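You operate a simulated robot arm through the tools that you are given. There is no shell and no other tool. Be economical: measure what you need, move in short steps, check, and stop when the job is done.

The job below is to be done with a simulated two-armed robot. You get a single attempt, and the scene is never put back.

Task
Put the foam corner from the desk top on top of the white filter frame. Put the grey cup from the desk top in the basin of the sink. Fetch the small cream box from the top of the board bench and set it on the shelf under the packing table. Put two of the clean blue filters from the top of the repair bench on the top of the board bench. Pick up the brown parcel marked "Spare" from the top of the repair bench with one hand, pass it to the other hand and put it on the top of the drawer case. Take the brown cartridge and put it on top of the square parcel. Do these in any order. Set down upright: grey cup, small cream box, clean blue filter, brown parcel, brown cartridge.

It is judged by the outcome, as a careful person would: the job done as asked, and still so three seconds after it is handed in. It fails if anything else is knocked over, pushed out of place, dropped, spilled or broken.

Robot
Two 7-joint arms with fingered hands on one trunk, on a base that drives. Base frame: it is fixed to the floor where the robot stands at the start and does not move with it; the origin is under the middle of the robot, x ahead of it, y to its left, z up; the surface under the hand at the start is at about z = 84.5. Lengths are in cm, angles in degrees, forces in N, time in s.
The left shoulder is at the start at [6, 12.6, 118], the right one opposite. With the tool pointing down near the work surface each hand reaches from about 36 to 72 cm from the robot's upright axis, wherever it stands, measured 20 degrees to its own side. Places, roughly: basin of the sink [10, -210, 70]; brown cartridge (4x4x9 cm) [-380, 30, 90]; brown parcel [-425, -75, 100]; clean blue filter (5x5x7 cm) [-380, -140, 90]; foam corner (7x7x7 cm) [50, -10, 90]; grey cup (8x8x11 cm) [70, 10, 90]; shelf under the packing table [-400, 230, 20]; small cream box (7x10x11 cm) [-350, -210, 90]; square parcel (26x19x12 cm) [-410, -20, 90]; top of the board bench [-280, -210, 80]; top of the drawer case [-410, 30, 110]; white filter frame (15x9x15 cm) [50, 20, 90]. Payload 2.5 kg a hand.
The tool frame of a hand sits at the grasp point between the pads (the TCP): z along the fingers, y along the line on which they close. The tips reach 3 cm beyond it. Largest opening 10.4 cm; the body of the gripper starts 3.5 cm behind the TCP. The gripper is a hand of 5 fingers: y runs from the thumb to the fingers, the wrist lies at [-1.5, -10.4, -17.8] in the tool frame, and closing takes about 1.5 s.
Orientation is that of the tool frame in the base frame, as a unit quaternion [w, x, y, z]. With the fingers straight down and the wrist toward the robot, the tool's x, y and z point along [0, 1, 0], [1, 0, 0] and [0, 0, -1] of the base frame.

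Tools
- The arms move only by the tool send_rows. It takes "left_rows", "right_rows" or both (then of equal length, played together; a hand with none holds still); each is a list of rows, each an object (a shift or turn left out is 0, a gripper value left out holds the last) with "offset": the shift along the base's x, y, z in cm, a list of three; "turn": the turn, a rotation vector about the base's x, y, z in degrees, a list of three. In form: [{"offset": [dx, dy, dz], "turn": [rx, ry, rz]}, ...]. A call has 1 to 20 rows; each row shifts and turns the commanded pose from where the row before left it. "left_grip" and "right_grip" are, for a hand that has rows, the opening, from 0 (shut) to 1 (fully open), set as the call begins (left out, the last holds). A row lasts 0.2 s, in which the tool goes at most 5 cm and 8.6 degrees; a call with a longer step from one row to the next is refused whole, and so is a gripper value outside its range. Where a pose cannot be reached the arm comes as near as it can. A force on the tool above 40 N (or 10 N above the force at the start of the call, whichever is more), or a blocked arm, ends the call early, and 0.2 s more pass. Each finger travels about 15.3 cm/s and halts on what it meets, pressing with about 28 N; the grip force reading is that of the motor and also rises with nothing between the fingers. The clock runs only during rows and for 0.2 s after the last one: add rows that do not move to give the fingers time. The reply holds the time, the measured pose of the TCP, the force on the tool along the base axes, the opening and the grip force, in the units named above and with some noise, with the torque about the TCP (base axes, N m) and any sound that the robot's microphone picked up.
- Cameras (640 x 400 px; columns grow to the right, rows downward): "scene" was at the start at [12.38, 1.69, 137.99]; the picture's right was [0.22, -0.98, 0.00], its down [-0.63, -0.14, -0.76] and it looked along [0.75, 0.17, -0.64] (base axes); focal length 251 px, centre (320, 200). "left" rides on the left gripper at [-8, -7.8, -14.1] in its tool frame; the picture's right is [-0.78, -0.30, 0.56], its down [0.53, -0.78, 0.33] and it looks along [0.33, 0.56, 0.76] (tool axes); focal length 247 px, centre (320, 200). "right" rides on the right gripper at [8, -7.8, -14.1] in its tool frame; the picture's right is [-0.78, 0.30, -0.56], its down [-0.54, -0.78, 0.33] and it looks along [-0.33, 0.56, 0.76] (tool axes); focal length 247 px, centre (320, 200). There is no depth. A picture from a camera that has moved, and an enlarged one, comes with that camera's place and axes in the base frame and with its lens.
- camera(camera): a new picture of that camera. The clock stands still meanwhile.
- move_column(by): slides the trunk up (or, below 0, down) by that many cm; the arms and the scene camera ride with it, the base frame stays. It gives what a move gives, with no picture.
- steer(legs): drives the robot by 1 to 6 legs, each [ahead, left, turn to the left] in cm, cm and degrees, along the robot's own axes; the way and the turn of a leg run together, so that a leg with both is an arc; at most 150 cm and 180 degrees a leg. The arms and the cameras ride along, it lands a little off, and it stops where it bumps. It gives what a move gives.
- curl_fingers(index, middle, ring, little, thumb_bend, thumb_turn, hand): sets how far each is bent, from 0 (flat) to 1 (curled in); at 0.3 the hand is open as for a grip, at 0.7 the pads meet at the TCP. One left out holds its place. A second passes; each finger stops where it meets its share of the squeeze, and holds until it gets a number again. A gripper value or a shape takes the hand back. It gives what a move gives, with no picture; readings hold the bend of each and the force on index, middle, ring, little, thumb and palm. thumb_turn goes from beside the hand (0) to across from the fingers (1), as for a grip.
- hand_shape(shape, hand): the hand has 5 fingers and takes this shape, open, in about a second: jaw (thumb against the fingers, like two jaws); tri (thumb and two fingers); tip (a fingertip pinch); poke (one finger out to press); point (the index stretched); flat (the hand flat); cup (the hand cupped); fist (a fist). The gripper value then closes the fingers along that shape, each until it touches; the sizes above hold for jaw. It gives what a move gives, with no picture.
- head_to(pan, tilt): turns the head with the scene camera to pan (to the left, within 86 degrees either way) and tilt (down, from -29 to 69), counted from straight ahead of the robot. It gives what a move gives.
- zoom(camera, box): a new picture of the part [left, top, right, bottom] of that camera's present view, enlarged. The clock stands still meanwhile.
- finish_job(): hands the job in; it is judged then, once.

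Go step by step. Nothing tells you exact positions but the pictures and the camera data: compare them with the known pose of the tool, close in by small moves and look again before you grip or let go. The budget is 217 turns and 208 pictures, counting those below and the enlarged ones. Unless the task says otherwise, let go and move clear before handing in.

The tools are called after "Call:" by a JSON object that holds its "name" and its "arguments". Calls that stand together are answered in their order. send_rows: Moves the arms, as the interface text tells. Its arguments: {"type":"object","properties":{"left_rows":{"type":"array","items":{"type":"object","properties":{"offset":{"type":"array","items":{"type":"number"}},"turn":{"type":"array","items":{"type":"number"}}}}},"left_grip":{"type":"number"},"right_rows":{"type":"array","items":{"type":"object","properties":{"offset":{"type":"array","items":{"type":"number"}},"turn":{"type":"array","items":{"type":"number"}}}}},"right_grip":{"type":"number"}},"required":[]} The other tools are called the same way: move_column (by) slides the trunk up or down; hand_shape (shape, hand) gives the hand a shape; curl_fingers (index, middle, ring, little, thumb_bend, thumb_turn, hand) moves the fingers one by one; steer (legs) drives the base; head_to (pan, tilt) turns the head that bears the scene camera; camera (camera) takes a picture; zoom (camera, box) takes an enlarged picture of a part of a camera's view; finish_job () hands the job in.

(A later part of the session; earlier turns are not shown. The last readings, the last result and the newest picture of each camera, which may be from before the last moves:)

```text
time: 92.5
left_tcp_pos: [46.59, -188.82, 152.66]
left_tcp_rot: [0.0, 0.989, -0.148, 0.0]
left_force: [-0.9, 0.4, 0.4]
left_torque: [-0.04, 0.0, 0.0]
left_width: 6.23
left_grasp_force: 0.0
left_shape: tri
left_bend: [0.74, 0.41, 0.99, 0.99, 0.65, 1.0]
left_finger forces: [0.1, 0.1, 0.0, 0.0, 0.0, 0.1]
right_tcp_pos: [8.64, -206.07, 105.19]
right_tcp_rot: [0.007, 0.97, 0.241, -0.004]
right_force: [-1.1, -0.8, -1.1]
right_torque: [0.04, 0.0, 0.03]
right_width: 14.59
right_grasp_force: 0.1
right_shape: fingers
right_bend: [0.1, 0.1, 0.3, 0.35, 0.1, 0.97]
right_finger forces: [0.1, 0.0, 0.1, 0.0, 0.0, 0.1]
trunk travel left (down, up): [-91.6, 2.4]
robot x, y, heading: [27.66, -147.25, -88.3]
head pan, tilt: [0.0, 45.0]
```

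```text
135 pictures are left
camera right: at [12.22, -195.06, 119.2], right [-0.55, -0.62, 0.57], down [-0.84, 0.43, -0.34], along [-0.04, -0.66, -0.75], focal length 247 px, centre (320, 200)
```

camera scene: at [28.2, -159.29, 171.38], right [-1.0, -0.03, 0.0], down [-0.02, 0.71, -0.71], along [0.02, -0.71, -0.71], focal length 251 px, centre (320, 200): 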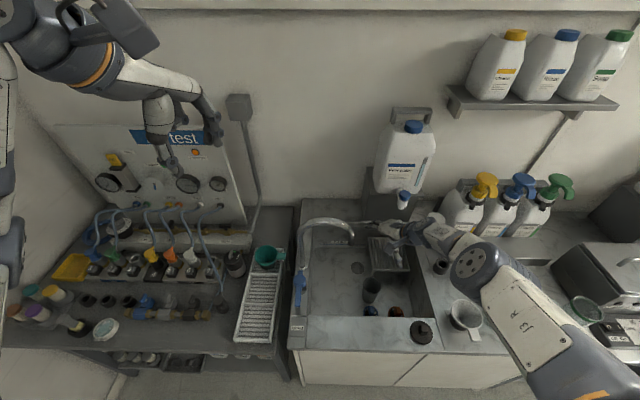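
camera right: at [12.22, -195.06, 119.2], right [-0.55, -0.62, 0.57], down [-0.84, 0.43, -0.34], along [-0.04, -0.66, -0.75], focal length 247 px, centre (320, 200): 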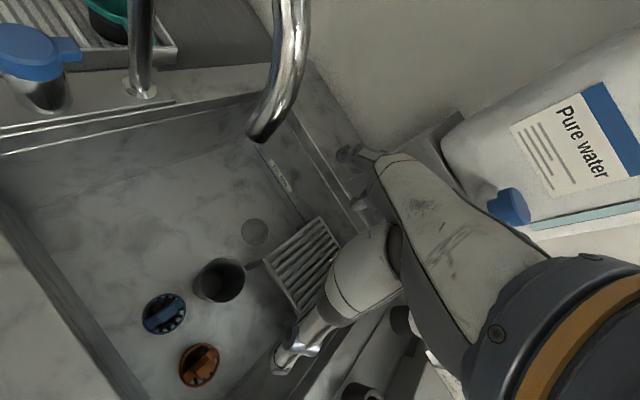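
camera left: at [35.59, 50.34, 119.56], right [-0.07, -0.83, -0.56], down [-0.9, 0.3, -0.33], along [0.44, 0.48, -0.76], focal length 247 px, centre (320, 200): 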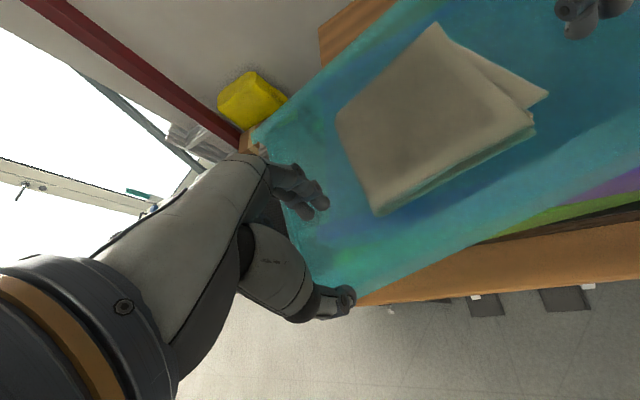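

The cup stands upright in the basin and nothing else moved. I'll back away, turn to face west, and survey the room.

Call:
{"name": "steer", "arguments": {"legs": [[-32, 0, 0]]}}

Call:
{"name": "hand_shape", "arguments": {"hand": "right", "shape": "jaw"}}

Call:
{"name": "hand_shape", "arguments": {"hand": "left", "shape": "jaw"}}

Call:
{"name": "send_rows", "arguments": {"right_rows": [{"offset": [0, 4.5, 2]}, {"offset": [0, 4.5, 2]}, {"offset": [0, 4.5, 2]}, {"offset": [0, 2, 2]}, {}]}}

Call:
{"name": "steer", "arguments": {"legs": [[0, 0, -91]]}}

Call:
{"name": "head_to", "arguments": {"pan": 0, "tilt": 20}}

Call:
{"name": "camera", "arguments": {"camera": "scene"}}

```text
time: 94.6
left_tcp_pos: [45.74, -156.65, 152.82]
left_tcp_rot: [0.001, 0.989, -0.151, -0.001]
left_force: [0.6, 0.5, -0.1]
left_torque: [0.02, 0.0, 0.01]
left_width: 6.24
left_grasp_force: 0.2
left_shape: tri
left_bend: [0.74, 0.41, 0.99, 0.99, 0.65, 1.0]
left_finger forces: [0.0, 0.0, 0.0, 0.1, 0.0, 0.0]
right_tcp_pos: [7.75, -173.61, 105.19]
right_tcp_rot: [0.007, 0.971, 0.239, -0.004]
right_force: [0.6, -0.7, -0.6]
right_torque: [0.0, -0.03, 0.0]
right_width: 14.58
right_grasp_force: 0.2
right_shape: fingers
right_bend: [0.1, 0.1, 0.3, 0.35, 0.1, 0.97]
right_finger forces: [0.0, 0.0, 0.0, 0.0, 0.0, 0.0]
trunk travel left (down, up): [-91.6, 2.4]
robot x, y, heading: [27.17, -114.74, -88.7]
head pan, tilt: [0.0, 45.0]
```

```text
time: 95.5
left_tcp_pos: [45.61, -156.78, 152.57]
left_tcp_rot: [0.0, 0.989, -0.15, 0.0]
left_force: [-0.6, 0.5, 0.6]
left_torque: [-0.03, 0.0, 0.0]
left_width: 6.22
left_grasp_force: 0.1
left_shape: tri
left_bend: [0.74, 0.41, 0.99, 0.99, 0.65, 1.0]
left_finger forces: [0.0, 0.0, 0.0, 0.1, 0.0, 0.0]
right_tcp_pos: [7.68, -173.61, 105.32]
right_tcp_rot: [0.007, 0.971, 0.238, -0.004]
right_force: [-0.6, 0.2, -0.4]
right_torque: [0.02, -0.01, -0.02]
right_width: 10.43
right_grasp_force: 0.1
right_shape: jaw
right_bend: [0.3, 0.3, 0.3, 0.3, 0.3, 0.97]
right_finger forces: [0.0, 0.0, 0.0, 0.1, 0.0, 0.0]
trunk travel left (down, up): [-91.6, 2.4]
robot x, y, heading: [26.93, -114.75, -88.9]
head pan, tilt: [0.0, 45.0]
```

```text
time: 96.4
left_tcp_pos: [45.71, -156.61, 152.81]
left_tcp_rot: [-0.001, 0.989, -0.151, 0.0]
left_force: [0.5, -0.5, 0.8]
left_torque: [0.02, 0.0, -0.01]
left_width: 10.39
left_grasp_force: 0.2
left_shape: jaw
left_bend: [0.3, 0.3, 0.3, 0.3, 0.3, 0.98]
left_finger forces: [0.0, 0.0, 0.1, 0.0, 0.1, 0.0]
right_tcp_pos: [7.76, -173.62, 105.27]
right_tcp_rot: [0.007, 0.971, 0.24, -0.004]
right_force: [1.0, -1.4, 0.5]
right_torque: [0.0, 0.0, 0.01]
right_width: 10.42
right_grasp_force: 0.0
right_shape: jaw
right_bend: [0.3, 0.3, 0.3, 0.3, 0.3, 0.97]
right_finger forces: [0.0, 0.1, 0.0, 0.0, 0.0, 0.1]
trunk travel left (down, up): [-91.6, 2.4]
robot x, y, heading: [27.01, -114.58, -88.8]
head pan, tilt: [0.0, 45.0]
```

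```text
time: 97.6
left_tcp_pos: [45.85, -156.76, 152.72]
left_tcp_rot: [0.0, 0.989, -0.151, 0.0]
left_force: [0.7, -0.9, 0.0]
left_torque: [-0.03, 0.02, -0.02]
left_width: 10.39
left_grasp_force: 0.0
left_shape: jaw
left_bend: [0.3, 0.3, 0.3, 0.3, 0.3, 0.98]
left_finger forces: [0.1, 0.0, 0.0, 0.0, 0.0, 0.1]
right_tcp_pos: [7.69, -158.09, 113.13]
right_tcp_rot: [0.007, 0.971, 0.24, -0.004]
right_force: [0.6, -0.4, 0.4]
right_torque: [-0.01, 0.02, 0.02]
right_width: 10.41
right_grasp_force: 0.1
right_shape: jaw
right_bend: [0.3, 0.3, 0.3, 0.3, 0.3, 0.98]
right_finger forces: [0.0, 0.0, 0.0, 0.0, 0.0, 0.0]
trunk travel left (down, up): [-91.6, 2.4]
robot x, y, heading: [26.95, -114.99, -88.8]
head pan, tilt: [0.0, 45.0]
```

```text
time: 101.9
left_tcp_pos: [-15.53, -131.9, 152.66]
left_tcp_rot: [0.0, -0.578, 0.816, 0.0]
left_force: [-0.3, 0.0, 0.2]
left_torque: [-0.01, 0.0, 0.0]
left_width: 10.38
left_grasp_force: 0.0
left_shape: jaw
left_bend: [0.3, 0.3, 0.3, 0.3, 0.3, 0.98]
left_finger forces: [0.1, 0.1, 0.0, 0.0, 0.1, 0.0]
right_tcp_pos: [-15.43, -93.95, 113.17]
right_tcp_rot: [0.003, 0.846, -0.533, -0.008]
right_force: [0.7, 0.2, 0.4]
right_torque: [-0.04, -0.01, 0.03]
right_width: 10.4
right_grasp_force: 0.0
right_shape: jaw
right_bend: [0.3, 0.3, 0.3, 0.3, 0.3, 0.98]
right_finger forces: [0.0, 0.1, 0.0, 0.1, 0.0, 0.0]
trunk travel left (down, up): [-91.6, 2.4]
robot x, y, heading: [27.32, -114.87, 179.0]
head pan, tilt: [0.0, 45.0]
```

```text
time: 102.8
left_tcp_pos: [-15.52, -131.99, 152.67]
left_tcp_rot: [0.0, -0.578, 0.816, 0.0]
left_force: [-0.1, -0.2, 0.1]
left_torque: [0.01, 0.01, -0.03]
left_width: 10.39
left_grasp_force: 0.0
left_shape: jaw
left_bend: [0.3, 0.3, 0.3, 0.3, 0.3, 0.98]
left_finger forces: [0.1, 0.0, 0.0, 0.0, 0.1, 0.0]
right_tcp_pos: [-15.61, -94.0, 113.15]
right_tcp_rot: [0.003, 0.846, -0.534, -0.008]
right_force: [-0.2, -0.1, 0.2]
right_torque: [0.0, 0.01, 0.0]
right_width: 10.4
right_grasp_force: 0.1
right_shape: jaw
right_bend: [0.3, 0.3, 0.3, 0.3, 0.3, 0.98]
right_finger forces: [0.1, 0.0, 0.0, 0.0, 0.0, 0.0]
trunk travel left (down, up): [-91.6, 2.4]
robot x, y, heading: [26.93, -115.23, 179.3]
head pan, tilt: [0.0, 20.0]
```

```text
134 pictures are left
camera scene: at [13.83, -114.75, 175.24], right [0.02, 1.0, 0.0], down [0.34, -0.01, -0.94], along [-0.94, 0.01, -0.34], focal length 251 px, centre (320, 200)
```

scene: 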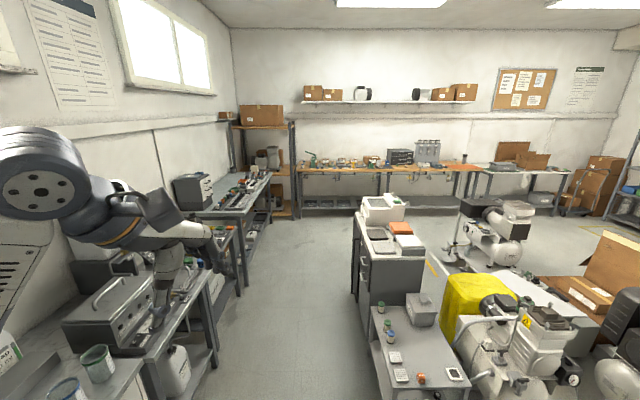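

An aisle runs west between the south benches (front edge y≈-185) and the central island (y≈-88). I'll shift left 20 and drive west along y≈-135.

Call:
{"name": "steer", "arguments": {"legs": [[0, 20, 0], [150, 0, 0], [70, 0, 0]]}}

Call:
{"name": "camera", "arguments": {"camera": "scene"}}

```text
time: 114.9
left_tcp_pos: [-235.8, -145.19, 152.75]
left_tcp_rot: [0.0, -0.573, 0.82, 0.0]
left_force: [0.0, -0.5, 0.8]
left_torque: [-0.01, 0.01, 0.01]
left_width: 10.39
left_grasp_force: 0.1
left_shape: jaw
left_bend: [0.3, 0.3, 0.3, 0.3, 0.3, 0.98]
left_finger forces: [0.0, 0.0, 0.0, 0.0, 0.0, 0.0]
right_tcp_pos: [-235.31, -107.17, 113.2]
right_tcp_rot: [0.003, 0.843, -0.538, -0.007]
right_force: [0.3, -0.6, -1.1]
right_torque: [0.01, 0.03, 0.0]
right_width: 10.4
right_grasp_force: 0.0
right_shape: jaw
right_bend: [0.3, 0.3, 0.3, 0.3, 0.3, 0.98]
right_finger forces: [0.0, 0.0, 0.1, 0.0, 0.1, 0.0]
trunk travel left (down, up): [-91.6, 2.4]
robot x, y, heading: [-192.81, -128.18, 178.7]
head pan, tilt: [0.0, 20.0]
```

```text
133 pictures are left
camera scene: at [-206.22, -128.33, 175.25], right [0.03, 1.0, 0.0], down [0.34, -0.01, -0.94], along [-0.94, 0.03, -0.34], focal length 251 px, centre (320, 200)
```

scene: 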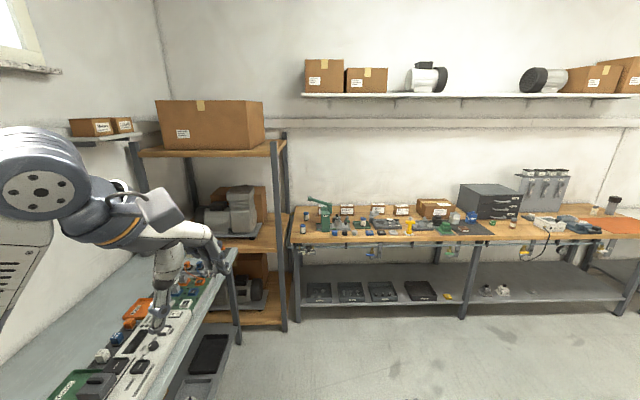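

I see the board bench on my left and the repair bench ahead. I'll look left at the board bench for the cream box.

Call:
{"name": "head_to", "arguments": {"pan": 40, "tilt": 30}}

Call:
{"name": "camera", "arguments": {"camera": "scene"}}

Call:
{"name": "camera", "arguments": {"camera": "left"}}

```text
time: 116.0
left_tcp_pos: [-235.77, -145.16, 152.7]
left_tcp_rot: [0.0, -0.573, 0.82, 0.0]
left_force: [0.0, -0.4, 0.7]
left_torque: [-0.01, -0.01, 0.01]
left_width: 10.39
left_grasp_force: 0.0
left_shape: jaw
left_bend: [0.3, 0.3, 0.3, 0.3, 0.3, 0.98]
left_finger forces: [0.0, 0.0, 0.1, 0.0, 0.0, 0.1]
right_tcp_pos: [-235.39, -107.19, 113.2]
right_tcp_rot: [0.002, 0.843, -0.538, -0.008]
right_force: [-0.8, 0.3, -0.1]
right_torque: [0.0, 0.0, -0.01]
right_width: 10.42
right_grasp_force: 0.1
right_shape: jaw
right_bend: [0.3, 0.3, 0.3, 0.3, 0.3, 0.98]
right_finger forces: [0.0, 0.1, 0.1, 0.0, 0.0, 0.0]
trunk travel left (down, up): [-91.6, 2.4]
robot x, y, heading: [-193.36, -128.89, 178.2]
head pan, tilt: [40.0, 30.0]
```

```text
132 pictures are left
camera scene: at [-204.03, -134.2, 173.65], right [-0.62, 0.78, 0.0], down [0.39, 0.31, -0.87], along [-0.68, -0.54, -0.5], focal length 251 px, centre (320, 200)
```

scene: 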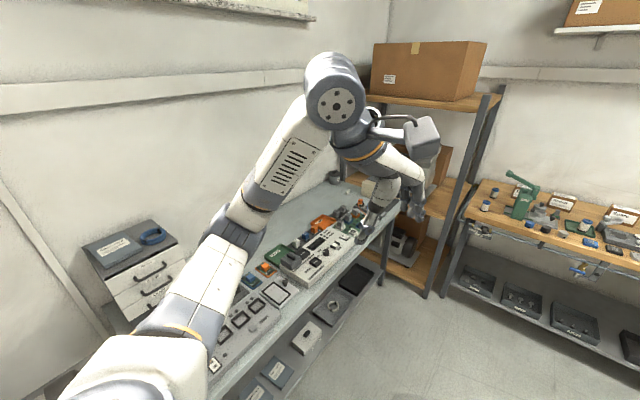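

```text
131 pictures are left
camera left: at [-225.74, -140.13, 166.67], right [0.54, 0.63, -0.56], down [0.55, -0.77, -0.33], along [-0.64, -0.12, -0.76], focal length 247 px, centre (320, 200)
```

left: 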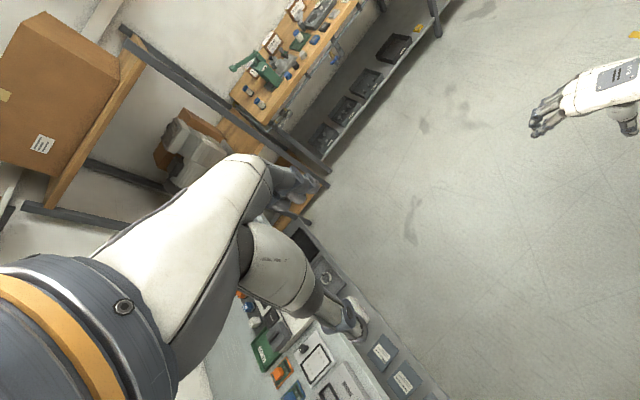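

I need a better view of the west end of the board bench. I'll drive on to about (-300,-128) and turn to face it.

Call:
{"name": "steer", "arguments": {"legs": [[112, 0, 0], [0, 0, 92]]}}

Call:
{"name": "head_to", "arguments": {"pan": 0, "tilt": 40}}

Call:
{"name": "camera", "arguments": {"camera": "scene"}}

```text
time: 125.6
left_tcp_pos: [-287.3, -167.48, 152.79]
left_tcp_rot: [-0.001, 0.988, -0.153, 0.0]
left_force: [0.0, -0.2, 0.3]
left_torque: [0.01, 0.01, 0.01]
left_width: 10.39
left_grasp_force: 0.1
left_shape: jaw
left_bend: [0.3, 0.3, 0.3, 0.3, 0.3, 0.98]
left_finger forces: [0.1, 0.0, 0.1, 0.1, 0.0, 0.1]
right_tcp_pos: [-325.2, -168.71, 113.17]
right_tcp_rot: [0.007, 0.972, 0.237, -0.004]
right_force: [0.8, 0.4, 0.1]
right_torque: [-0.01, 0.03, 0.02]
right_width: 10.39
right_grasp_force: 0.1
right_shape: jaw
right_bend: [0.3, 0.3, 0.3, 0.3, 0.3, 0.98]
right_finger forces: [0.0, 0.0, 0.0, 0.1, 0.1, 0.0]
trunk travel left (down, up): [-91.6, 2.4]
robot x, y, heading: [-305.73, -125.1, -89.3]
head pan, tilt: [40.0, 30.0]
```

```text
time: 126.7
left_tcp_pos: [-287.24, -167.48, 152.66]
left_tcp_rot: [0.0, 0.988, -0.153, 0.0]
left_force: [-0.4, 1.6, 0.2]
left_torque: [0.03, -0.01, -0.01]
left_width: 10.41
left_grasp_force: 0.1
left_shape: jaw
left_bend: [0.3, 0.3, 0.3, 0.3, 0.3, 0.98]
left_finger forces: [0.0, 0.0, 0.0, 0.0, 0.0, 0.0]
right_tcp_pos: [-325.31, -168.67, 113.12]
right_tcp_rot: [0.007, 0.972, 0.236, -0.003]
right_force: [0.1, 0.6, 0.4]
right_torque: [0.01, -0.01, 0.0]
right_width: 10.38
right_grasp_force: 0.1
right_shape: jaw
right_bend: [0.3, 0.3, 0.3, 0.3, 0.3, 0.98]
right_finger forces: [0.0, 0.0, 0.0, 0.0, 0.1, 0.0]
trunk travel left (down, up): [-91.6, 2.4]
robot x, y, heading: [-305.92, -125.81, -89.3]
head pan, tilt: [0.0, 40.0]
```

```text
130 pictures are left
camera scene: at [-305.36, -138.13, 172.11], right [-1.0, -0.02, 0.0], down [-0.01, 0.64, -0.77], along [0.01, -0.77, -0.64], focal length 251 px, centre (320, 200)
```

scene: 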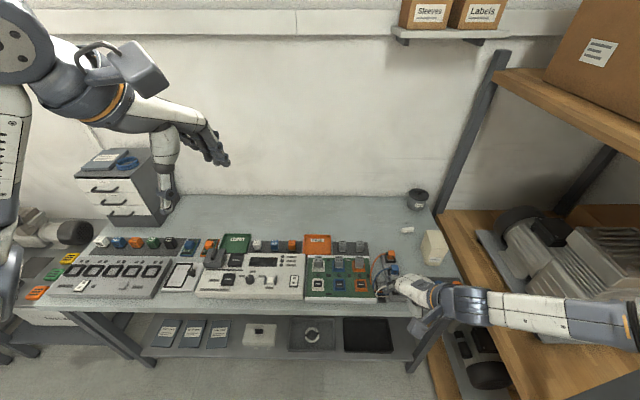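

The cream box is at the right end of the board bench. I zoom in on it and on the free rear area for the filters.

Call:
{"name": "zoom", "arguments": {"camera": "scene", "box": [340, 180, 480, 310]}}

Call:
{"name": "camera", "arguments": {"camera": "right"}}

```text
3.08 times, centred on (410, 245) of scene
camera zoom: at [-305.36, -138.13, 172.11], right [-1.0, -0.02, 0.0], down [-0.01, 0.64, -0.77], along [0.01, -0.77, -0.64], focal length 774 px, centre (43, 62)
```

zoom: 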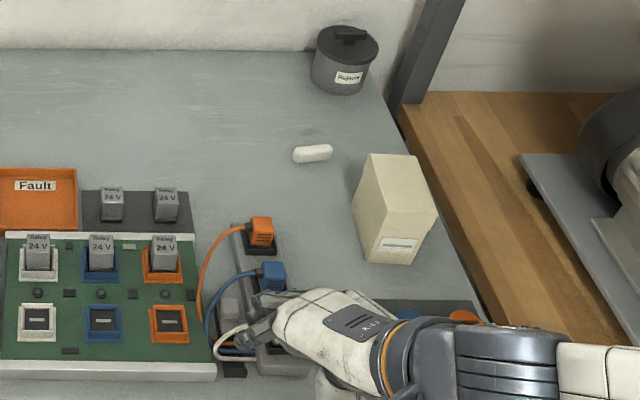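

```text
128 pictures are left
camera right: at [-321.71, -157.81, 127.06], right [-0.55, -0.61, 0.57], down [-0.83, 0.44, -0.34], along [-0.04, -0.66, -0.75], focal length 247 px, centre (320, 200)
```

right: 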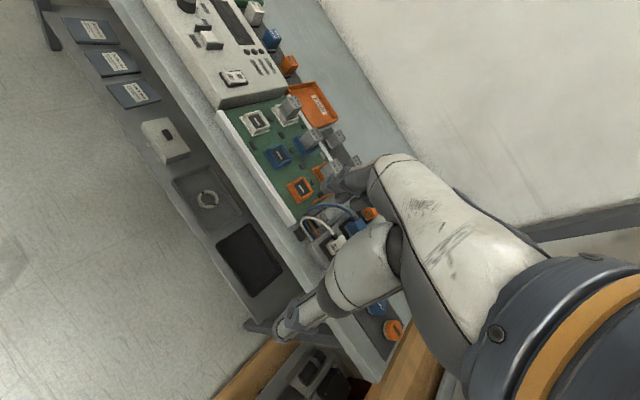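

The cream box is centred near (-351,-207), about 10.5 tall. I'll grip it front-to-back with the right hand; first I lower the trunk while the hand is clear of the bench.

Call:
{"name": "send_rows", "arguments": {"right_rows": [{"offset": [0, 2, 4.5]}, {"offset": [0, 2, 4.5]}, {"offset": [0, 1, 3]}, {}]}}

Call:
{"name": "move_column", "arguments": {"by": -26}}

Call:
{"name": "steer", "arguments": {"legs": [[0, 14, 0]]}}

```text
time: 127.7
left_tcp_pos: [-287.29, -167.5, 152.69]
left_tcp_rot: [0.0, 0.988, -0.154, 0.0]
left_force: [-0.8, -0.9, -0.3]
left_torque: [0.01, 0.02, -0.01]
left_width: 10.42
left_grasp_force: 0.1
left_shape: jaw
left_bend: [0.3, 0.3, 0.3, 0.3, 0.3, 0.98]
left_finger forces: [0.0, 0.0, 0.1, 0.0, 0.1, 0.0]
right_tcp_pos: [-325.24, -163.59, 125.24]
right_tcp_rot: [0.006, 0.972, 0.236, -0.003]
right_force: [-0.7, 0.1, -0.2]
right_torque: [0.01, -0.01, -0.01]
right_width: 10.38
right_grasp_force: 0.0
right_shape: jaw
right_bend: [0.3, 0.3, 0.3, 0.3, 0.3, 0.98]
right_finger forces: [0.0, 0.0, 0.0, 0.0, 0.1, 0.1]
trunk travel left (down, up): [-91.6, 2.4]
robot x, y, heading: [-305.55, -125.47, -89.0]
head pan, tilt: [0.0, 40.0]
```

```text
time: 130.4
left_tcp_pos: [-287.31, -167.41, 126.69]
left_tcp_rot: [-0.001, 0.988, -0.153, 0.0]
left_force: [-0.3, -0.5, -0.5]
left_torque: [-0.01, -0.05, 0.02]
left_width: 10.37
left_grasp_force: 0.1
left_shape: jaw
left_bend: [0.3, 0.3, 0.3, 0.3, 0.3, 0.98]
left_finger forces: [0.0, 0.0, 0.0, 0.1, 0.0, 0.1]
right_tcp_pos: [-325.16, -163.72, 99.23]
right_tcp_rot: [0.007, 0.972, 0.237, -0.004]
right_force: [-0.4, 0.2, 0.3]
right_torque: [-0.05, -0.04, -0.02]
right_width: 10.4
right_grasp_force: 0.0
right_shape: jaw
right_bend: [0.3, 0.3, 0.3, 0.3, 0.3, 0.98]
right_finger forces: [0.0, 0.0, 0.0, 0.0, 0.1, 0.1]
trunk travel left (down, up): [-65.6, 28.4]
robot x, y, heading: [-305.99, -125.45, -89.2]
head pan, tilt: [0.0, 40.0]
```

```text
time: 131.7
left_tcp_pos: [-273.38, -167.34, 126.72]
left_tcp_rot: [0.0, 0.988, -0.153, -0.002]
left_force: [0.9, -0.7, 0.5]
left_torque: [-0.03, 0.0, -0.03]
left_width: 10.39
left_grasp_force: 0.0
left_shape: jaw
left_bend: [0.3, 0.3, 0.3, 0.3, 0.3, 0.98]
left_finger forces: [0.1, 0.1, 0.1, 0.1, 0.1, 0.0]
right_tcp_pos: [-311.37, -163.44, 99.18]
right_tcp_rot: [0.008, 0.972, 0.236, -0.004]
right_force: [1.0, 0.1, 0.1]
right_torque: [0.04, -0.01, 0.02]
right_width: 10.4
right_grasp_force: 0.0
right_shape: jaw
right_bend: [0.3, 0.3, 0.3, 0.3, 0.3, 0.98]
right_finger forces: [0.1, 0.1, 0.1, 0.1, 0.0, 0.0]
trunk travel left (down, up): [-65.6, 28.4]
robot x, y, heading: [-291.84, -125.66, -89.1]
head pan, tilt: [0.0, 40.0]
```

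I strafed the wrong way; correcting by moving right 28. Then I raise and turn the hand to match the box.

Call:
{"name": "steer", "arguments": {"legs": [[0, -28, 0]]}}

Call:
{"name": "send_rows", "arguments": {"right_rows": [{"offset": [0, 0, 4], "turn": [0, 0, -8.4]}, {"offset": [0, 0, 4], "turn": [0, 0, -8.4]}, {"offset": [0, 0, 2], "turn": [0, 0, -8.4]}, {"offset": [0, 0, 0], "turn": [0, 0, -8.4]}, {}]}}

Call:
{"name": "camera", "arguments": {"camera": "scene"}}

```text
time: 133.7
left_tcp_pos: [-301.46, -167.64, 126.73]
left_tcp_rot: [0.0, 0.988, -0.153, 0.0]
left_force: [0.2, 0.3, 0.2]
left_torque: [-0.02, -0.03, -0.01]
left_width: 10.4
left_grasp_force: 0.1
left_shape: jaw
left_bend: [0.3, 0.3, 0.3, 0.3, 0.3, 0.98]
left_finger forces: [0.0, 0.1, 0.0, 0.0, 0.0, 0.0]
right_tcp_pos: [-339.49, -163.95, 99.25]
right_tcp_rot: [0.006, 0.972, 0.237, -0.003]
right_force: [-0.6, -0.2, 0.1]
right_torque: [0.0, 0.02, 0.01]
right_width: 10.39
right_grasp_force: 0.0
right_shape: jaw
right_bend: [0.3, 0.3, 0.3, 0.3, 0.3, 0.98]
right_finger forces: [0.0, 0.0, 0.0, 0.0, 0.0, 0.0]
trunk travel left (down, up): [-65.6, 28.4]
robot x, y, heading: [-319.88, -125.9, -88.6]
head pan, tilt: [0.0, 40.0]
```

```text
time: 134.9
left_tcp_pos: [-301.56, -167.7, 126.75]
left_tcp_rot: [0.0, 0.988, -0.153, 0.0]
left_force: [0.7, -0.1, 0.9]
left_torque: [0.02, -0.03, -0.02]
left_width: 10.4
left_grasp_force: 0.2
left_shape: jaw
left_bend: [0.3, 0.3, 0.3, 0.3, 0.3, 0.98]
left_finger forces: [0.0, 0.1, 0.0, 0.0, 0.0, 0.0]
right_tcp_pos: [-339.55, -163.89, 109.25]
right_tcp_rot: [0.006, 0.998, -0.055, -0.005]
right_force: [0.5, -0.5, 1.1]
right_torque: [0.02, -0.02, 0.05]
right_width: 10.43
right_grasp_force: 0.1
right_shape: jaw
right_bend: [0.3, 0.3, 0.3, 0.3, 0.3, 0.98]
right_finger forces: [0.0, 0.1, 0.0, 0.0, 0.1, 0.0]
trunk travel left (down, up): [-65.6, 28.4]
robot x, y, heading: [-319.93, -125.74, -89.2]
head pan, tilt: [0.0, 40.0]
```

```text
127 pictures are left
camera scene: at [-319.7, -138.33, 146.11], right [-1.0, -0.02, 0.0], down [-0.01, 0.64, -0.77], along [0.01, -0.77, -0.64], focal length 251 px, centre (320, 200)
```

scene: 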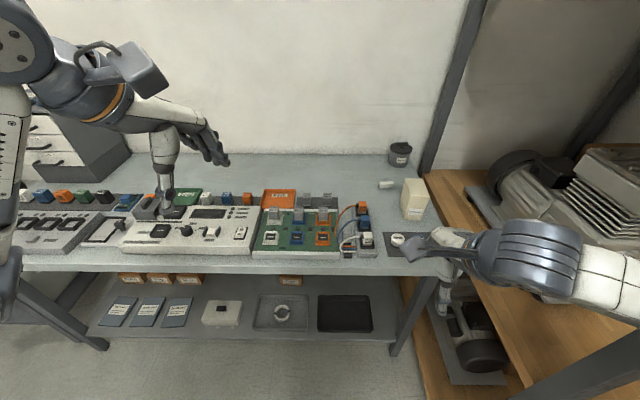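

Clearances look fine. Drive ahead 22 cm, then look.

Call:
{"name": "steer", "arguments": {"legs": [[22, 0, 0]]}}

Call:
{"name": "camera", "arguments": {"camera": "right"}}

Call:
{"name": "camera", "arguments": {"camera": "scene"}}

```text
time: 136.0
left_tcp_pos: [-301.51, -174.31, 126.98]
left_tcp_rot: [0.002, 0.987, -0.158, -0.001]
left_force: [-0.3, -0.1, 0.6]
left_torque: [-0.01, -0.01, 0.03]
left_width: 10.41
left_grasp_force: 0.1
left_shape: jaw
left_bend: [0.3, 0.3, 0.3, 0.3, 0.3, 0.98]
left_finger forces: [0.0, 0.0, 0.0, 0.0, 0.1, 0.0]
right_tcp_pos: [-340.65, -170.35, 109.44]
right_tcp_rot: [0.006, 0.997, -0.073, -0.011]
right_force: [0.3, -1.0, -0.9]
right_torque: [0.03, -0.04, 0.01]
right_width: 10.39
right_grasp_force: 0.0
right_shape: jaw
right_bend: [0.3, 0.3, 0.3, 0.3, 0.3, 0.98]
right_finger forces: [0.0, 0.0, 0.0, 0.1, 0.0, 0.0]
trunk travel left (down, up): [-65.6, 28.4]
robot x, y, heading: [-320.09, -132.92, -89.7]
head pan, tilt: [0.0, 40.0]
stopped in leg 1: the robot was blocked; the commanded pose is now the measured one
```

```text
126 pictures are left
camera right: at [-331.16, -163.52, 123.17], right [-0.8, -0.17, 0.58], down [-0.42, 0.84, -0.33], along [-0.43, -0.51, -0.75], focal length 247 px, centre (320, 200)
```

right: 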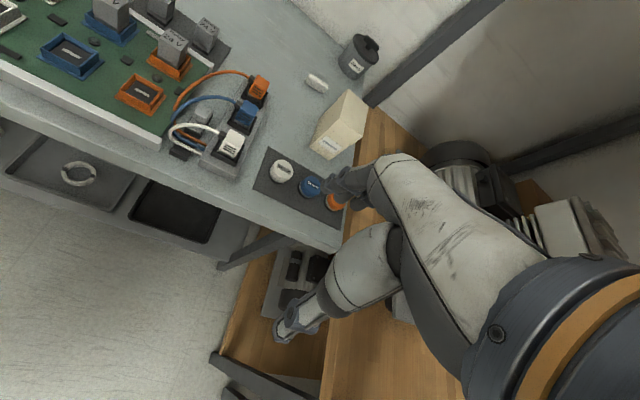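

```text
125 pictures are left
camera scene: at [-319.29, -144.69, 146.25], right [-1.0, 0.0, 0.0], down [0.0, 0.64, -0.77], along [0.0, -0.77, -0.64], focal length 251 px, centre (320, 200)
```

scene: 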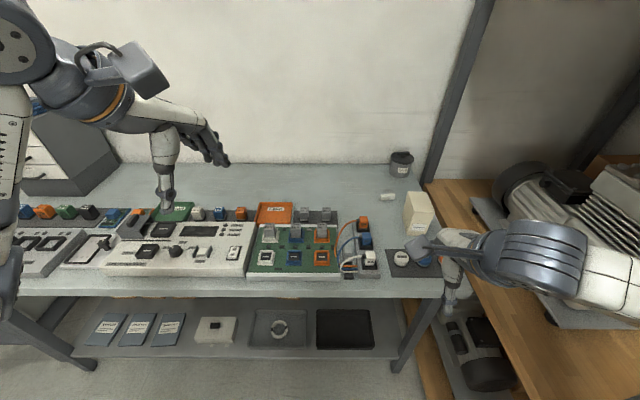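

The base was blocked, most likely the right elbow against the shelf post at about (-362,-155). I'll back off, tuck the right hand, and take the box with the left hand from a diagonal pose instead.

Call:
{"name": "steer", "arguments": {"legs": [[-16, 0, 0]]}}

Call:
{"name": "send_rows", "arguments": {"right_rows": [{"offset": [3, 1, 4]}, {"offset": [3, 1, 4]}, {"offset": [3, 1, 4]}, {"offset": [3, 1, 3]}, {}]}}

Call:
{"name": "head_to", "arguments": {"pan": -50, "tilt": 35}}

Call:
{"name": "camera", "arguments": {"camera": "scene"}}

```text
time: 137.4
left_tcp_pos: [-301.73, -159.15, 126.66]
left_tcp_rot: [0.0, 0.988, -0.156, 0.0]
left_force: [0.0, -0.2, -0.8]
left_torque: [0.01, 0.02, 0.0]
left_width: 10.41
left_grasp_force: 0.1
left_shape: jaw
left_bend: [0.3, 0.3, 0.3, 0.3, 0.3, 0.98]
left_finger forces: [0.0, 0.0, 0.0, 0.0, 0.1, 0.0]
right_tcp_pos: [-340.39, -155.08, 109.0]
right_tcp_rot: [0.002, 0.998, -0.069, -0.009]
right_force: [0.5, 0.0, 0.2]
right_torque: [0.0, 0.01, -0.01]
right_width: 10.41
right_grasp_force: 0.0
right_shape: jaw
right_bend: [0.3, 0.3, 0.3, 0.3, 0.3, 0.98]
right_finger forces: [0.0, 0.0, 0.0, 0.1, 0.0, 0.0]
trunk travel left (down, up): [-65.6, 28.4]
robot x, y, heading: [-319.8, -117.41, -89.3]
head pan, tilt: [0.0, 40.0]
```

```text
refused: row 1 steps farther than a row can; nothing moved
```

```text
time: 138.6
left_tcp_pos: [-301.66, -159.18, 126.47]
left_tcp_rot: [-0.001, 0.988, -0.156, -0.001]
left_force: [0.3, 0.2, -0.2]
left_torque: [0.0, -0.01, -0.01]
left_width: 10.41
left_grasp_force: 0.0
left_shape: jaw
left_bend: [0.3, 0.3, 0.3, 0.3, 0.3, 0.98]
left_finger forces: [0.0, 0.1, 0.1, 0.0, 0.1, 0.0]
right_tcp_pos: [-340.47, -155.05, 108.99]
right_tcp_rot: [0.002, 0.998, -0.069, -0.008]
right_force: [0.0, -0.3, 0.4]
right_torque: [-0.02, -0.01, -0.01]
right_width: 10.41
right_grasp_force: 0.0
right_shape: jaw
right_bend: [0.3, 0.3, 0.3, 0.3, 0.3, 0.98]
right_finger forces: [0.1, 0.0, 0.0, 0.0, 0.0, 0.1]
trunk travel left (down, up): [-65.6, 28.4]
robot x, y, heading: [-319.89, -117.35, -89.2]
head pan, tilt: [-50.0, 35.0]
```

```text
124 pictures are left
camera scene: at [-326.45, -126.98, 146.86], right [-0.65, 0.76, 0.0], down [0.44, 0.37, -0.82], along [-0.62, -0.53, -0.57], focal length 251 px, centre (320, 200)
```

scene: 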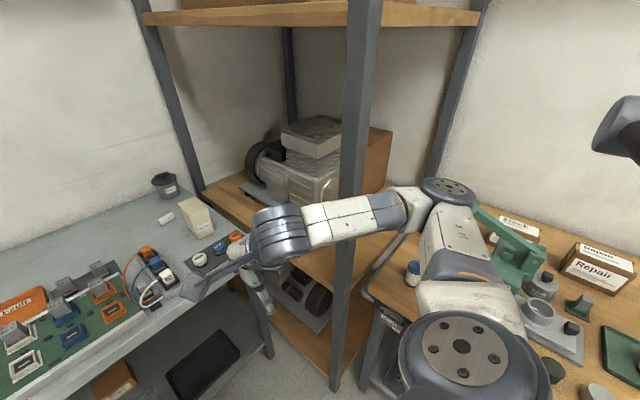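

The shelf post stands at about (-370,-151). I'll tuck the right hand up and inward with smaller steps.

Call:
{"name": "send_rows", "arguments": {"right_rows": [{"offset": [2, 1, 3]}, {"offset": [2, 1, 3]}, {"offset": [3, 1, 3]}, {"offset": [3, 1, 3]}, {"offset": [2, 1, 3]}, {}]}}

Call:
{"name": "camera", "arguments": {"camera": "scene"}}

```text
time: 140.0
left_tcp_pos: [-301.73, -159.29, 126.63]
left_tcp_rot: [-0.002, 0.988, -0.156, 0.0]
left_force: [-0.2, -1.0, -0.4]
left_torque: [0.03, 0.03, -0.04]
left_width: 10.4
left_grasp_force: 0.0
left_shape: jaw
left_bend: [0.3, 0.3, 0.3, 0.3, 0.3, 0.98]
left_finger forces: [0.0, 0.0, 0.1, 0.0, 0.1, 0.0]
right_tcp_pos: [-328.35, -150.0, 123.79]
right_tcp_rot: [0.002, 0.997, -0.07, -0.009]
right_force: [-0.4, -0.6, -0.2]
right_torque: [0.01, -0.01, 0.02]
right_width: 10.41
right_grasp_force: 0.1
right_shape: jaw
right_bend: [0.3, 0.3, 0.3, 0.3, 0.3, 0.98]
right_finger forces: [0.0, 0.0, 0.1, 0.0, 0.0, 0.1]
trunk travel left (down, up): [-65.6, 28.4]
robot x, y, heading: [-320.12, -117.19, -89.2]
head pan, tilt: [-50.0, 35.0]
```

```text
123 pictures are left
camera scene: at [-326.5, -126.99, 146.86], right [-0.65, 0.76, 0.0], down [0.44, 0.37, -0.82], along [-0.62, -0.53, -0.57], focal length 251 px, centre (320, 200)
```

scene: 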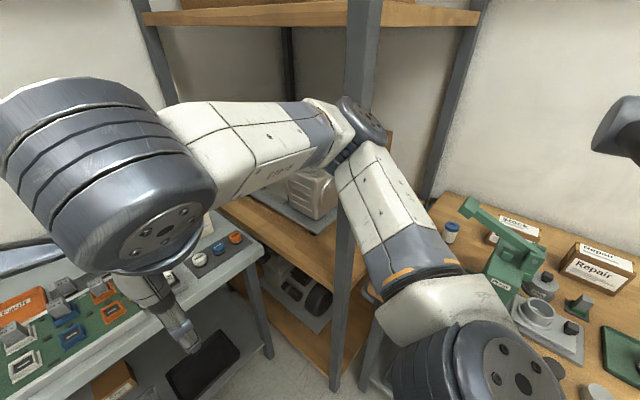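

The elbow moves away from the post when I turn right. Turn to heading about -145, then slide to about (-315,-148).

Call:
{"name": "steer", "arguments": {"legs": [[0, 0, -56]]}}

Call:
{"name": "steer", "arguments": {"legs": [[13, 27, 0]]}}

Call:
{"name": "head_to", "arguments": {"pan": 15, "tilt": 40}}

Call:
{"name": "camera", "arguments": {"camera": "scene"}}

```text
time: 142.9
left_tcp_pos: [-344.94, -155.59, 126.6]
left_tcp_rot: [-0.003, 0.797, -0.604, 0.0]
left_force: [0.5, -0.2, 0.7]
left_torque: [-0.02, 0.0, 0.0]
left_width: 10.4
left_grasp_force: 0.1
left_shape: jaw
left_bend: [0.3, 0.3, 0.3, 0.3, 0.3, 0.98]
left_finger forces: [0.0, 0.0, 0.1, 0.0, 0.1, 0.0]
right_tcp_pos: [-352.07, -128.29, 123.81]
right_tcp_rot: [-0.002, 0.846, -0.533, -0.008]
right_force: [-0.4, 0.0, 0.2]
right_torque: [0.01, -0.02, 0.01]
right_width: 10.41
right_grasp_force: 0.0
right_shape: jaw
right_bend: [0.3, 0.3, 0.3, 0.3, 0.3, 0.98]
right_finger forces: [0.0, 0.0, 0.0, 0.0, 0.0, 0.1]
trunk travel left (down, up): [-65.6, 28.4]
robot x, y, heading: [-319.7, -116.87, -145.8]
head pan, tilt: [-50.0, 35.0]
```

```text
time: 144.9
left_tcp_pos: [-340.72, -184.83, 126.61]
left_tcp_rot: [-0.002, 0.797, -0.604, 0.0]
left_force: [0.1, -1.1, 0.6]
left_torque: [0.02, -0.01, -0.01]
left_width: 10.4
left_grasp_force: 0.0
left_shape: jaw
left_bend: [0.3, 0.3, 0.3, 0.3, 0.3, 0.98]
left_finger forces: [0.0, 0.0, 0.0, 0.0, 0.0, 0.0]
right_tcp_pos: [-347.81, -157.32, 123.81]
right_tcp_rot: [-0.003, 0.846, -0.532, -0.009]
right_force: [0.6, 0.8, -0.1]
right_torque: [0.04, -0.01, -0.02]
right_width: 10.4
right_grasp_force: 0.0
right_shape: jaw
right_bend: [0.3, 0.3, 0.3, 0.3, 0.3, 0.98]
right_finger forces: [0.0, 0.0, 0.0, 0.0, 0.1, 0.1]
trunk travel left (down, up): [-65.6, 28.4]
robot x, y, heading: [-315.25, -146.47, -145.8]
head pan, tilt: [-50.0, 35.0]
```

```text
time: 146.3
left_tcp_pos: [-340.67, -184.66, 126.77]
left_tcp_rot: [-0.002, 0.797, -0.604, 0.001]
left_force: [-0.5, 0.5, -0.7]
left_torque: [-0.01, 0.01, -0.01]
left_width: 10.39
left_grasp_force: 0.1
left_shape: jaw
left_bend: [0.3, 0.3, 0.3, 0.3, 0.3, 0.98]
left_finger forces: [0.0, 0.0, 0.0, 0.0, 0.0, 0.0]
right_tcp_pos: [-347.74, -157.38, 123.72]
right_tcp_rot: [-0.002, 0.847, -0.532, -0.009]
right_force: [-0.4, -0.4, 0.7]
right_torque: [-0.01, 0.0, 0.0]
right_width: 10.39
right_grasp_force: 0.0
right_shape: jaw
right_bend: [0.3, 0.3, 0.3, 0.3, 0.3, 0.98]
right_finger forces: [0.0, 0.0, 0.1, 0.0, 0.0, 0.0]
trunk travel left (down, up): [-65.6, 28.4]
robot x, y, heading: [-315.73, -146.16, -145.9]
head pan, tilt: [15.0, 40.0]
```

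```text
122 pictures are left
camera scene: at [-324.5, -155.12, 146.11], right [-0.76, 0.65, 0.0], down [0.42, 0.49, -0.77], along [-0.5, -0.58, -0.64], focal length 251 px, centre (320, 200)
```

scene: 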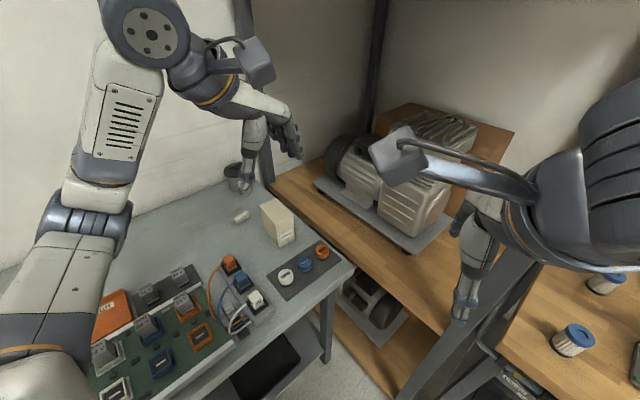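

Good view now. I zoom in on the box to fix its pose before moving the left hand over.

Call:
{"name": "zoom", "arguments": {"camera": "scene", "box": [200, 150, 360, 290]}}

Call:
{"name": "camera", "arguments": {"camera": "left"}}

```text
2.86 times, centred on (280, 220) of scene
camera zoom: at [-324.5, -155.12, 146.11], right [-0.76, 0.65, 0.0], down [0.42, 0.49, -0.77], along [-0.5, -0.58, -0.64], focal length 718 px, centre (434, 143)
```

zoom: 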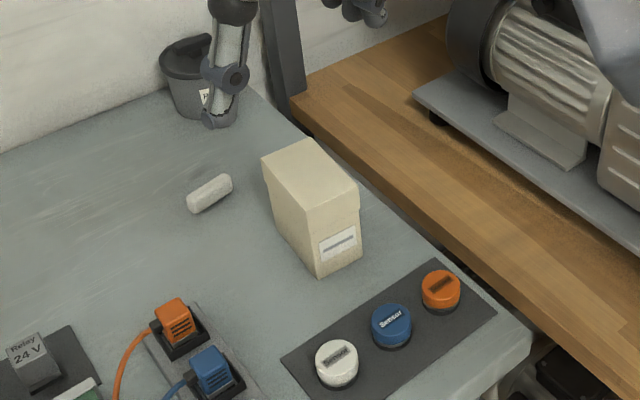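

```text
120 pictures are left
camera left: at [-335.45, -174.81, 140.62], right [0.08, 0.83, -0.56], down [0.89, -0.3, -0.33], along [-0.44, -0.47, -0.76], focal length 247 px, centre (320, 200)
```

left: 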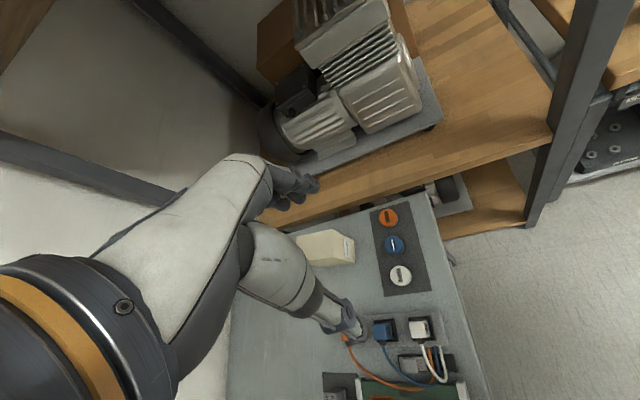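

The box centre is about (-351,-206), top z ≈ 96, turned about 4°. I'll bring the left hand above it with fingers closing across its 7 cm width.

Call:
{"name": "send_rows", "arguments": {"left_rows": [{"offset": [-1.5, -3.6, 0], "turn": [0, 0, -6.6]}, {"offset": [-1.5, -3.6, 0], "turn": [0, 0, -6.6]}, {"offset": [-1.8, -3.6, 0], "turn": [0, 0, -6.5]}, {"offset": [-1.8, -3.6, 0]}, {"offset": [-1.8, -3.5, 0]}, {"offset": [-1.9, -3.4, 0]}, {"offset": [0, 0, -4.5]}, {"offset": [0, 0, -4.5]}, {"offset": [0, 0, -4.5]}, {"offset": [0, 0, -3]}, {}], "left_grip": 1}}

Call:
{"name": "camera", "arguments": {"camera": "left"}}

Call:
{"name": "zoom", "arguments": {"camera": "scene", "box": [160, 110, 400, 290]}}

```text
time: 148.7
left_tcp_pos: [-349.24, -203.23, 110.06]
left_tcp_rot: [0.002, -0.682, 0.731, -0.001]
left_force: [-0.8, -0.1, 0.4]
left_torque: [-0.01, 0.01, -0.03]
left_width: 10.4
left_grasp_force: 0.1
left_shape: jaw
left_bend: [0.3, 0.3, 0.3, 0.3, 0.3, 0.98]
left_finger forces: [0.1, 0.0, 0.0, 0.1, 0.0, 0.1]
left hand out of reach, approached as far as the arm can: row 6
right_tcp_pos: [-347.76, -157.46, 123.73]
right_tcp_rot: [-0.002, 0.847, -0.532, -0.008]
right_force: [0.5, 0.7, 0.7]
right_torque: [0.0, -0.01, 0.01]
right_width: 10.4
right_grasp_force: 0.0
right_shape: jaw
right_bend: [0.3, 0.3, 0.3, 0.3, 0.3, 0.98]
right_finger forces: [0.0, 0.1, 0.1, 0.0, 0.0, 0.1]
trunk travel left (down, up): [-65.6, 28.4]
robot x, y, heading: [-315.58, -146.39, -145.9]
head pan, tilt: [15.0, 40.0]
```

```text
119 pictures are left
camera left: at [-341.04, -195.61, 124.07], right [0.35, 0.75, -0.56], down [0.74, -0.59, -0.33], along [-0.58, -0.29, -0.76], focal length 247 px, centre (320, 200)
```

left: 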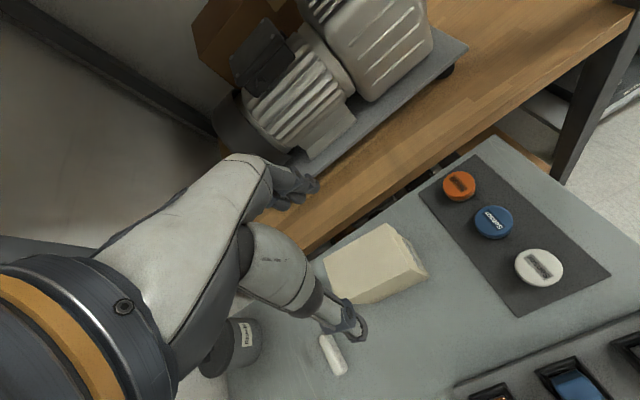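

```text
2.22 times, centred on (280, 200) of scene
camera zoom: at [-324.49, -155.12, 146.11], right [-0.76, 0.65, 0.0], down [0.42, 0.49, -0.77], along [-0.5, -0.58, -0.64], focal length 559 px, centre (409, 200)
```

zoom: 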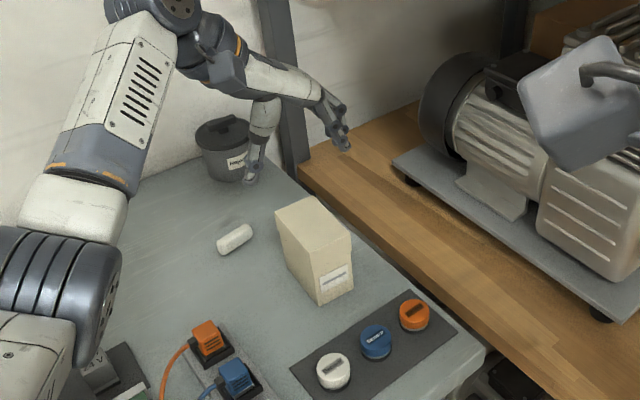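

Aligned within 2 cm. Correct and descend around the box.

Call:
{"name": "send_rows", "arguments": {"left_rows": [{"offset": [-0.8, -0.9, -3]}, {"offset": [-0.8, -0.9, -3]}, {}]}}

Call:
{"name": "camera", "arguments": {"camera": "left"}}

Call:
{"name": "zoom", "arguments": {"camera": "scene", "box": [160, 110, 400, 290]}}

```text
time: 149.5
left_tcp_pos: [-350.99, -205.29, 104.11]
left_tcp_rot: [0.0, -0.682, 0.732, -0.001]
left_force: [-0.1, -0.3, -0.1]
left_torque: [-0.03, -0.01, 0.02]
left_width: 10.4
left_grasp_force: 0.0
left_shape: jaw
left_bend: [0.3, 0.3, 0.3, 0.3, 0.3, 0.98]
left_finger forces: [0.1, 0.0, 0.0, 0.1, 0.0, 0.1]
right_tcp_pos: [-347.94, -157.34, 123.88]
right_tcp_rot: [-0.003, 0.847, -0.531, -0.008]
right_force: [-0.1, 0.1, 0.7]
right_torque: [-0.02, -0.03, -0.02]
right_width: 10.42
right_grasp_force: 0.2
right_shape: jaw
right_bend: [0.3, 0.3, 0.3, 0.3, 0.3, 0.98]
right_finger forces: [0.0, 0.1, 0.1, 0.0, 0.1, 0.0]
trunk travel left (down, up): [-65.6, 28.4]
robot x, y, heading: [-315.81, -146.6, -146.0]
head pan, tilt: [15.0, 40.0]
```

```text
117 pictures are left
camera left: at [-342.65, -197.6, 118.18], right [0.35, 0.75, -0.56], down [0.74, -0.59, -0.33], along [-0.58, -0.29, -0.76], focal length 247 px, centre (320, 200)
```

left: 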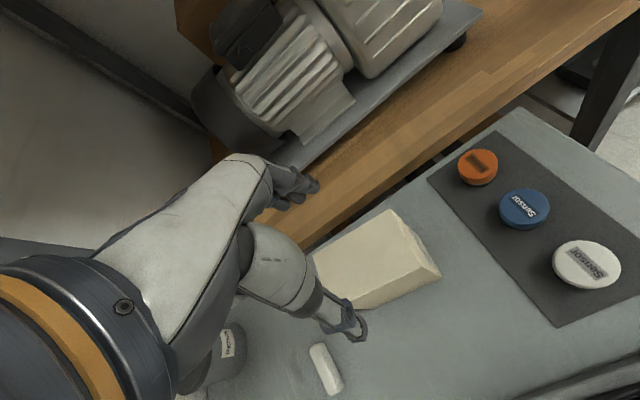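

```text
2.22 times, centred on (280, 200) of scene
camera zoom: at [-324.47, -155.12, 146.11], right [-0.76, 0.65, 0.0], down [0.42, 0.49, -0.77], along [-0.5, -0.58, -0.64], focal length 559 px, centre (409, 200)
```

zoom: 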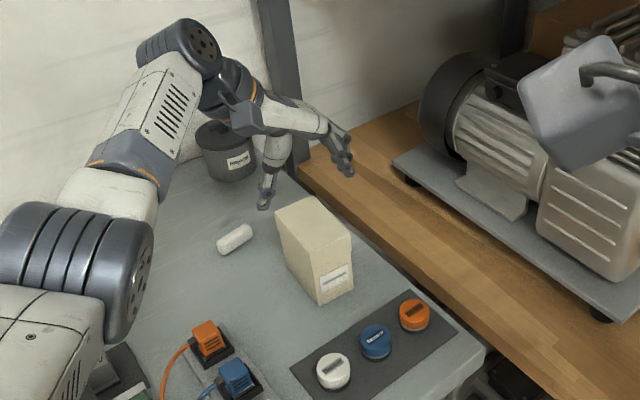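

Alignment is consistent. Nudge +0.5/+1 and descend to grip depth, then close.

Call:
{"name": "send_rows", "arguments": {"left_rows": [{"offset": [0.4, 0.9, -2]}, {"offset": [0, 0, -3.5]}, {"offset": [0, 0, -3.5]}, {"offset": [0, 0, -2.4]}, {}]}}

Call:
{"name": "send_rows", "arguments": {"left_rows": [{}, {}, {}, {}, {}, {}], "left_grip": 0}}

Call:
{"name": "camera", "arguments": {"camera": "left"}}

Call:
{"name": "zoom", "arguments": {"camera": "scene", "box": [160, 110, 400, 290]}}

```text
time: 150.7
left_tcp_pos: [-350.67, -203.81, 92.9]
left_tcp_rot: [0.0, -0.681, 0.733, 0.0]
left_force: [-0.9, 0.0, 2.2]
left_torque: [-0.05, 0.01, -0.04]
left_width: 10.4
left_grasp_force: 0.0
left_shape: jaw
left_bend: [0.3, 0.3, 0.3, 0.3, 0.3, 0.98]
left_finger forces: [0.5, 0.1, 0.1, 1.4, 0.5, 0.0]
left hand out of reach, approached as far as the arm can: row 4
right_tcp_pos: [-347.83, -157.44, 123.81]
right_tcp_rot: [-0.002, 0.847, -0.532, -0.009]
right_force: [0.9, -0.1, 0.3]
right_torque: [0.0, -0.03, -0.02]
right_width: 10.42
right_grasp_force: 0.1
right_shape: jaw
right_bend: [0.3, 0.3, 0.3, 0.3, 0.3, 0.98]
right_finger forces: [0.0, 0.0, 0.0, 0.0, 0.1, 0.0]
trunk travel left (down, up): [-65.6, 28.4]
robot x, y, heading: [-315.91, -146.26, -145.9]
head pan, tilt: [15.0, 40.0]
```

```text
time: 152.1
left_tcp_pos: [-350.43, -203.83, 93.02]
left_tcp_rot: [0.0, -0.682, 0.731, -0.001]
left_force: [-1.7, -1.2, 2.8]
left_torque: [-0.31, 0.26, -0.12]
left_width: 5.65
left_grasp_force: 28.3
left_shape: jaw
left_bend: [0.74, 0.48, 0.43, 0.33, 0.62, 0.98]
left_finger forces: [9.2, 15.8, 3.2, 3.5, 29.7, 0.0]
right_tcp_pos: [-347.91, -157.39, 123.86]
right_tcp_rot: [-0.002, 0.847, -0.532, -0.009]
right_force: [0.4, 0.0, 1.0]
right_torque: [0.03, -0.02, -0.03]
right_width: 10.4
right_grasp_force: 0.0
right_shape: jaw
right_bend: [0.3, 0.3, 0.3, 0.3, 0.3, 0.98]
right_finger forces: [0.0, 0.1, 0.0, 0.1, 0.1, 0.0]
trunk travel left (down, up): [-65.6, 28.4]
robot x, y, heading: [-315.95, -146.51, -145.9]
head pan, tilt: [15.0, 40.0]
```

```text
115 pictures are left
camera left: at [-342.22, -196.23, 106.93], right [0.35, 0.75, -0.56], down [0.74, -0.59, -0.33], along [-0.58, -0.29, -0.76], focal length 247 px, centre (320, 200)
```

left: 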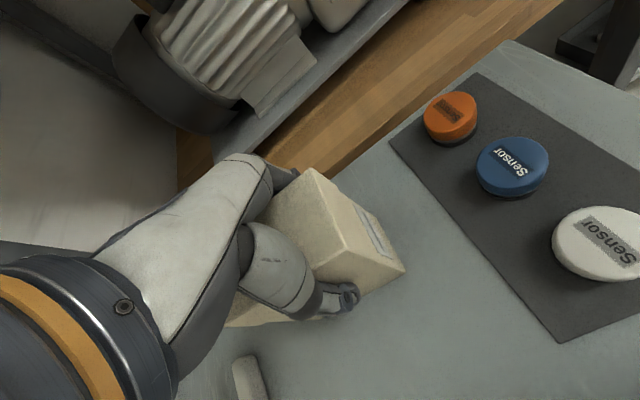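

```text
2.22 times, centred on (280, 200) of scene
camera zoom: at [-324.49, -155.09, 146.11], right [-0.76, 0.65, 0.0], down [0.42, 0.49, -0.77], along [-0.5, -0.58, -0.64], focal length 559 px, centre (409, 200)
```

zoom: 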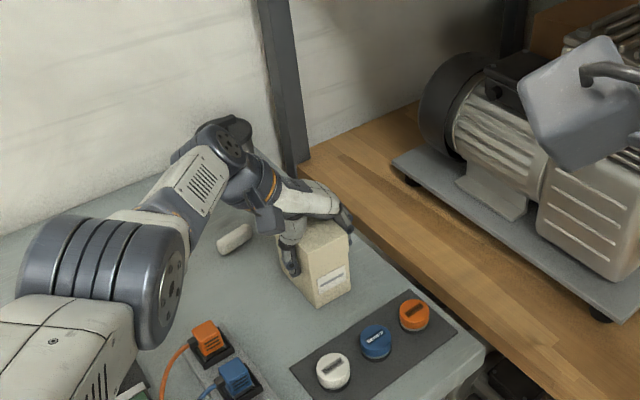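

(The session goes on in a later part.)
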